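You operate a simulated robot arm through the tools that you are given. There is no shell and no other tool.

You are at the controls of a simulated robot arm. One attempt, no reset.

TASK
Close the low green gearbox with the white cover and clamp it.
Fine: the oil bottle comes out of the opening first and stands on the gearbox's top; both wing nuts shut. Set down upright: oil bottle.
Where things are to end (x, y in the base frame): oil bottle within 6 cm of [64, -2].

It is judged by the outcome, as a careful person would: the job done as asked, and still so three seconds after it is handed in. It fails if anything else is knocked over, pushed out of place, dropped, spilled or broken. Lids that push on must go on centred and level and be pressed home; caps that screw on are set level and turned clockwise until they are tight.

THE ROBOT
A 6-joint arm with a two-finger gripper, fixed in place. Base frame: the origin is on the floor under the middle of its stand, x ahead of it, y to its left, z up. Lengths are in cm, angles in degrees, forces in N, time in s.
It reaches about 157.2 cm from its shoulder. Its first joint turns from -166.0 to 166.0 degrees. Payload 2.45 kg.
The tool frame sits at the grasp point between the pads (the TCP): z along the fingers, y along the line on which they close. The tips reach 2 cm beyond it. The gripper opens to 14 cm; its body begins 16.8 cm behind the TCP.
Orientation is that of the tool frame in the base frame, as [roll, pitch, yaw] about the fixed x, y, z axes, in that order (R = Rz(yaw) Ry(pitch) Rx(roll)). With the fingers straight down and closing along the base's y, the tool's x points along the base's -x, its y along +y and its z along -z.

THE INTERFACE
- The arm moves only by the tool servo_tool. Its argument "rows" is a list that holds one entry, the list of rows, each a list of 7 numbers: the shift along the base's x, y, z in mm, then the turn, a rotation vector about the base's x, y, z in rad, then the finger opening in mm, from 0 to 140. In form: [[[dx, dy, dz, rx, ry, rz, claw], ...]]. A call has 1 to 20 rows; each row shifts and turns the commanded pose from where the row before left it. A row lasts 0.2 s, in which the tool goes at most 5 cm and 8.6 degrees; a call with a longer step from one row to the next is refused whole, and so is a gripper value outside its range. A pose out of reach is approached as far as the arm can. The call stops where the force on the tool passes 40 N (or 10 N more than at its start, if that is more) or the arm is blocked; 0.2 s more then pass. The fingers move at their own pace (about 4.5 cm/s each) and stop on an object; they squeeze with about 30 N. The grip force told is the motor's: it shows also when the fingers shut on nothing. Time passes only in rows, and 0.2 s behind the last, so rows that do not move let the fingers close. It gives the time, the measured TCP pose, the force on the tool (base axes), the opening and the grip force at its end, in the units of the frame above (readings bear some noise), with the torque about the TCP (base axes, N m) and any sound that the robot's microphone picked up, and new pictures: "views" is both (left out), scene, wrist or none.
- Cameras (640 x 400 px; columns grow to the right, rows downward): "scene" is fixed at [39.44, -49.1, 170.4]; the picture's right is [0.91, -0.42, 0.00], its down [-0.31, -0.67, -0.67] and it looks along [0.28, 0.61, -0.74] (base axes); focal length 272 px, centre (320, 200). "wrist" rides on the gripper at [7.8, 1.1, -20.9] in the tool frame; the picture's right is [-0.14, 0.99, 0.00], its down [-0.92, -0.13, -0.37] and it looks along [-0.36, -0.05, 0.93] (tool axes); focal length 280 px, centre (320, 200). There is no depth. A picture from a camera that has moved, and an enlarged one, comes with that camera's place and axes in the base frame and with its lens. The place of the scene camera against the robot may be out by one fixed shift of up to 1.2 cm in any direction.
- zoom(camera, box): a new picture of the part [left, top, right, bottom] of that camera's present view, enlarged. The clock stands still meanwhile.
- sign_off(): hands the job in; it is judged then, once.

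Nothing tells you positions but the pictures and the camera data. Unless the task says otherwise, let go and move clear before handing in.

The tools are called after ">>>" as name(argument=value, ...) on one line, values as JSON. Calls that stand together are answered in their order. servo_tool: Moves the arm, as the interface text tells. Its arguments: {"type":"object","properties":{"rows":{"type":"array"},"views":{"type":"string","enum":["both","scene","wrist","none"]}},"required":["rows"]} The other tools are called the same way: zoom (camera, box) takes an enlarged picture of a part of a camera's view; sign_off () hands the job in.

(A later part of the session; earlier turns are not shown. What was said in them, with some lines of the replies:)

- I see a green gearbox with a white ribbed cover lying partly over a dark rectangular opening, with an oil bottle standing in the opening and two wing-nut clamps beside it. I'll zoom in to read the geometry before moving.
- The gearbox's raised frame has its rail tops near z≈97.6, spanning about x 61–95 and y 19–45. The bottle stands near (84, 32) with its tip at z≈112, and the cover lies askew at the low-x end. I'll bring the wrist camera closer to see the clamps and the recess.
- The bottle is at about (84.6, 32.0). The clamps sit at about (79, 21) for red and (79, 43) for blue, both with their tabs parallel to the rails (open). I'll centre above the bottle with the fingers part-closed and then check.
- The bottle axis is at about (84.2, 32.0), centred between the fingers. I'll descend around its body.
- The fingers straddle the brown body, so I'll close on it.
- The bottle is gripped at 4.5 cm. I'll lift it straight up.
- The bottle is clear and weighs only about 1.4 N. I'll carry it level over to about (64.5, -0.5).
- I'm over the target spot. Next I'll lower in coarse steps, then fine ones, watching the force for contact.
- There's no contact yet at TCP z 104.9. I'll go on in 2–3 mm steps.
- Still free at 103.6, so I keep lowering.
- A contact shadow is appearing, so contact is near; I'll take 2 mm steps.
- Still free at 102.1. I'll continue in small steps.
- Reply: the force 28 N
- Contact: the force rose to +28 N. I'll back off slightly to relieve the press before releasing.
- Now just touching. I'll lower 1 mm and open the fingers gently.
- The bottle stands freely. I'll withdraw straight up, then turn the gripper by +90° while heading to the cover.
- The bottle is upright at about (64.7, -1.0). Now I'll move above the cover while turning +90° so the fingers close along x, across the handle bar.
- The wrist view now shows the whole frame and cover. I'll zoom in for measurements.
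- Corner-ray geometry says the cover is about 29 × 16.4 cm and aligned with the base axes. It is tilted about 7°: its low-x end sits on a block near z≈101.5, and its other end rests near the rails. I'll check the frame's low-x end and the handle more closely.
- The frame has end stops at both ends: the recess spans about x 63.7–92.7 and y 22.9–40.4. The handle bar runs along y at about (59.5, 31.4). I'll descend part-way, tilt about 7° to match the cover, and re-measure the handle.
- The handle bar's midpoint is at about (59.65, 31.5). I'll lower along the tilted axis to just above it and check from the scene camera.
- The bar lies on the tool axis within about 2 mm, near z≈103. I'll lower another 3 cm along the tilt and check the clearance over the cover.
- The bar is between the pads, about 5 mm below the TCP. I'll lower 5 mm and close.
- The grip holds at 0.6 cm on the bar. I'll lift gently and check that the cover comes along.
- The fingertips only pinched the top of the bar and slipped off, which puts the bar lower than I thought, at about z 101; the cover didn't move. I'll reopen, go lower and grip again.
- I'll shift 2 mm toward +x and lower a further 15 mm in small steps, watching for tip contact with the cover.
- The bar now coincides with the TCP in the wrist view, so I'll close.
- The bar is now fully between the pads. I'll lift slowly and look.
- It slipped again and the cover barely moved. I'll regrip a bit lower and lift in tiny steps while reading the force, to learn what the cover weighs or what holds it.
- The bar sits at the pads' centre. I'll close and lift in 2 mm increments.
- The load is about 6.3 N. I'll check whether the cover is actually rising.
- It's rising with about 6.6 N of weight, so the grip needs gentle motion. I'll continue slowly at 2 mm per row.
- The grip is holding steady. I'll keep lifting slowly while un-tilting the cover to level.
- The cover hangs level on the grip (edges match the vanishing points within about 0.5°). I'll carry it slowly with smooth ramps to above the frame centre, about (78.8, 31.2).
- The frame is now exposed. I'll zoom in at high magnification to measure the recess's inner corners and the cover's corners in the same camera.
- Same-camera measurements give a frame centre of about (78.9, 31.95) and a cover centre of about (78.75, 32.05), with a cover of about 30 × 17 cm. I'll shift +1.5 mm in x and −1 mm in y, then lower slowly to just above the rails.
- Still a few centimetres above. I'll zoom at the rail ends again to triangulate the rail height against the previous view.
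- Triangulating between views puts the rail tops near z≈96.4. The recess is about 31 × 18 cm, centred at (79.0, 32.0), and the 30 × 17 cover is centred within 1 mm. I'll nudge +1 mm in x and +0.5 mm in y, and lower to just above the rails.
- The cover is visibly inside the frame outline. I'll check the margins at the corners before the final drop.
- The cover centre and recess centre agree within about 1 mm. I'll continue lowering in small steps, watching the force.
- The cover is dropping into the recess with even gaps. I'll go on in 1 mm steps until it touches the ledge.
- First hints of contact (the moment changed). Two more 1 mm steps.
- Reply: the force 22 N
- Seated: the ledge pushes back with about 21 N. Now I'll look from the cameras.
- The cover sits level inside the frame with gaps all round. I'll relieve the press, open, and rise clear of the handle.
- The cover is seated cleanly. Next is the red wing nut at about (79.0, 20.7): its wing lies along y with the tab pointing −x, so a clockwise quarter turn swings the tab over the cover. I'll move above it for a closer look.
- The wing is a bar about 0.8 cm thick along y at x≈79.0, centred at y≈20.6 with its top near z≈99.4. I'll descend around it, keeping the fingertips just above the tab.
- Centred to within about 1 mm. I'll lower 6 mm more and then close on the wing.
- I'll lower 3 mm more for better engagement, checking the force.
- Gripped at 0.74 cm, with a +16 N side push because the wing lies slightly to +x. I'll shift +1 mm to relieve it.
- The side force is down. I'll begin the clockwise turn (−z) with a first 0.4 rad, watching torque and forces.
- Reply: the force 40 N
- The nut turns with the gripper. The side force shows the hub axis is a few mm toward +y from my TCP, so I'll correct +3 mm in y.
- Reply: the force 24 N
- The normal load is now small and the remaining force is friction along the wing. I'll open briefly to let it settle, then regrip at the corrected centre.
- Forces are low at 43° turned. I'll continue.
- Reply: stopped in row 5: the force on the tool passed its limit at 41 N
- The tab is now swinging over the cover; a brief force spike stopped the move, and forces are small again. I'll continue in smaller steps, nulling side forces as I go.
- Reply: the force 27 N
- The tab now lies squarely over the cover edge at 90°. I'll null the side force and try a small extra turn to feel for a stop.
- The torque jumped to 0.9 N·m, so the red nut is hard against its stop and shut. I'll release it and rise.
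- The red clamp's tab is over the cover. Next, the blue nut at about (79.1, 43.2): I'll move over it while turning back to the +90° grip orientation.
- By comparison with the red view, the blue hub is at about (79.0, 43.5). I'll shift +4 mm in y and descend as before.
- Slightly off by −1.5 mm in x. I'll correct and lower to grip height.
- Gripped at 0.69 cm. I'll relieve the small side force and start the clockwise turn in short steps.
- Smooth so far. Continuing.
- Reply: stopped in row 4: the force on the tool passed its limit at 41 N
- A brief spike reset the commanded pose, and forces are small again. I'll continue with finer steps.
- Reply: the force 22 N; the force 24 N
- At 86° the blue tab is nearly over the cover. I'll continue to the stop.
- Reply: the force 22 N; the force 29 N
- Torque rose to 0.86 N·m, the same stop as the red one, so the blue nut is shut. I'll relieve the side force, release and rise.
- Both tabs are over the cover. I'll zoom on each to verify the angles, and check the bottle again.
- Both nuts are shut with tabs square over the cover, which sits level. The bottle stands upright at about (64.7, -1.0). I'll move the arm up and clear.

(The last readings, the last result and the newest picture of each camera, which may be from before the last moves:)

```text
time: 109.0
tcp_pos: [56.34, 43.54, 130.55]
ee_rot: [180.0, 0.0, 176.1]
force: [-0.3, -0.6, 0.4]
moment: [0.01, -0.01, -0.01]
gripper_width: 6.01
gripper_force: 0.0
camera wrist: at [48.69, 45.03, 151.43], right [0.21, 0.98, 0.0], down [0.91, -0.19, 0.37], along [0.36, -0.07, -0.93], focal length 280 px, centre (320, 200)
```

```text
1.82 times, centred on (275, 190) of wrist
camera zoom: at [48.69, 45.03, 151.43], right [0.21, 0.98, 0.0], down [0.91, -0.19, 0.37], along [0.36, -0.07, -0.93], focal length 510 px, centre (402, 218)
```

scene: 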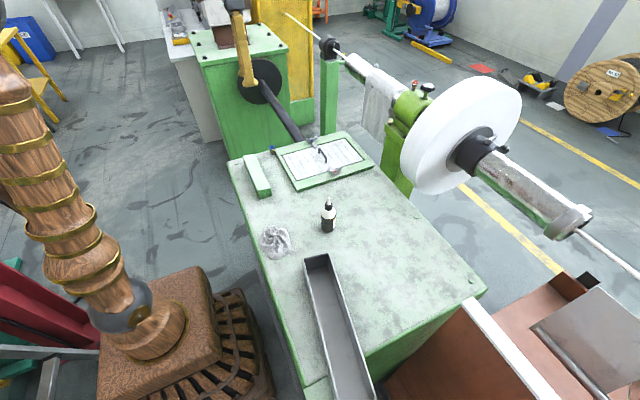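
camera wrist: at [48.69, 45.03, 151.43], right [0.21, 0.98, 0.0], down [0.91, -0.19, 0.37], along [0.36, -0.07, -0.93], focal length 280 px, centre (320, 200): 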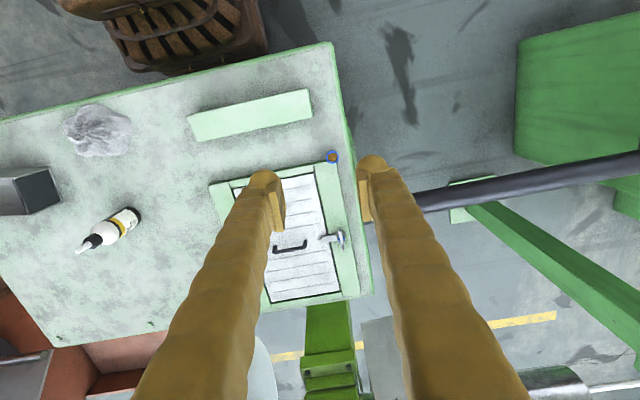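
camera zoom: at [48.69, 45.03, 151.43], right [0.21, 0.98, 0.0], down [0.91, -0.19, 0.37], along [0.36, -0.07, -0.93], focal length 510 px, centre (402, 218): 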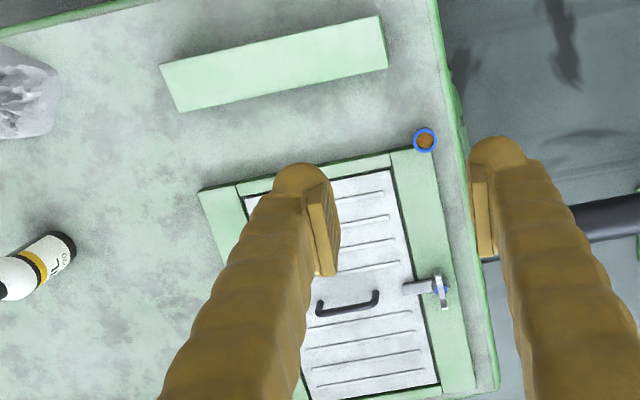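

The cover sits level in the gearbox frame and both wing nuts are turned to their stops over it. The oil bottle stands upright at about (64.7, -1.0) on the gearbox top, nothing else has moved, and the arm is clear, so I'm handing in.

>>> sign_off()

```text
The job is handed in.
```

The gearbox is closed and clamped, and I've handed the job in; no verdict has come back yet.

- **Oil bottle:** it came out of the opening first and now stands upright on the gearbox top at about (64.7, -1.0), roughly 1 cm from the target.
- **White cover:** it sits level in the frame recess with an even gap all round, and I pressed it down onto the ledge with about 20 N. My first two lifts slipped off the handle and shifted the cover by a few millimetres where it lay. The third grip held, and the cover was never dropped.
- **Wing nuts:** I turned both clockwise about 90° until they hit a hard stop. Both tabs now lie over the cover edge.

The block that had been propping up the cover is still on the gearbox top where it was. I saw nothing else moved, and the arm is clear of the gearbox.
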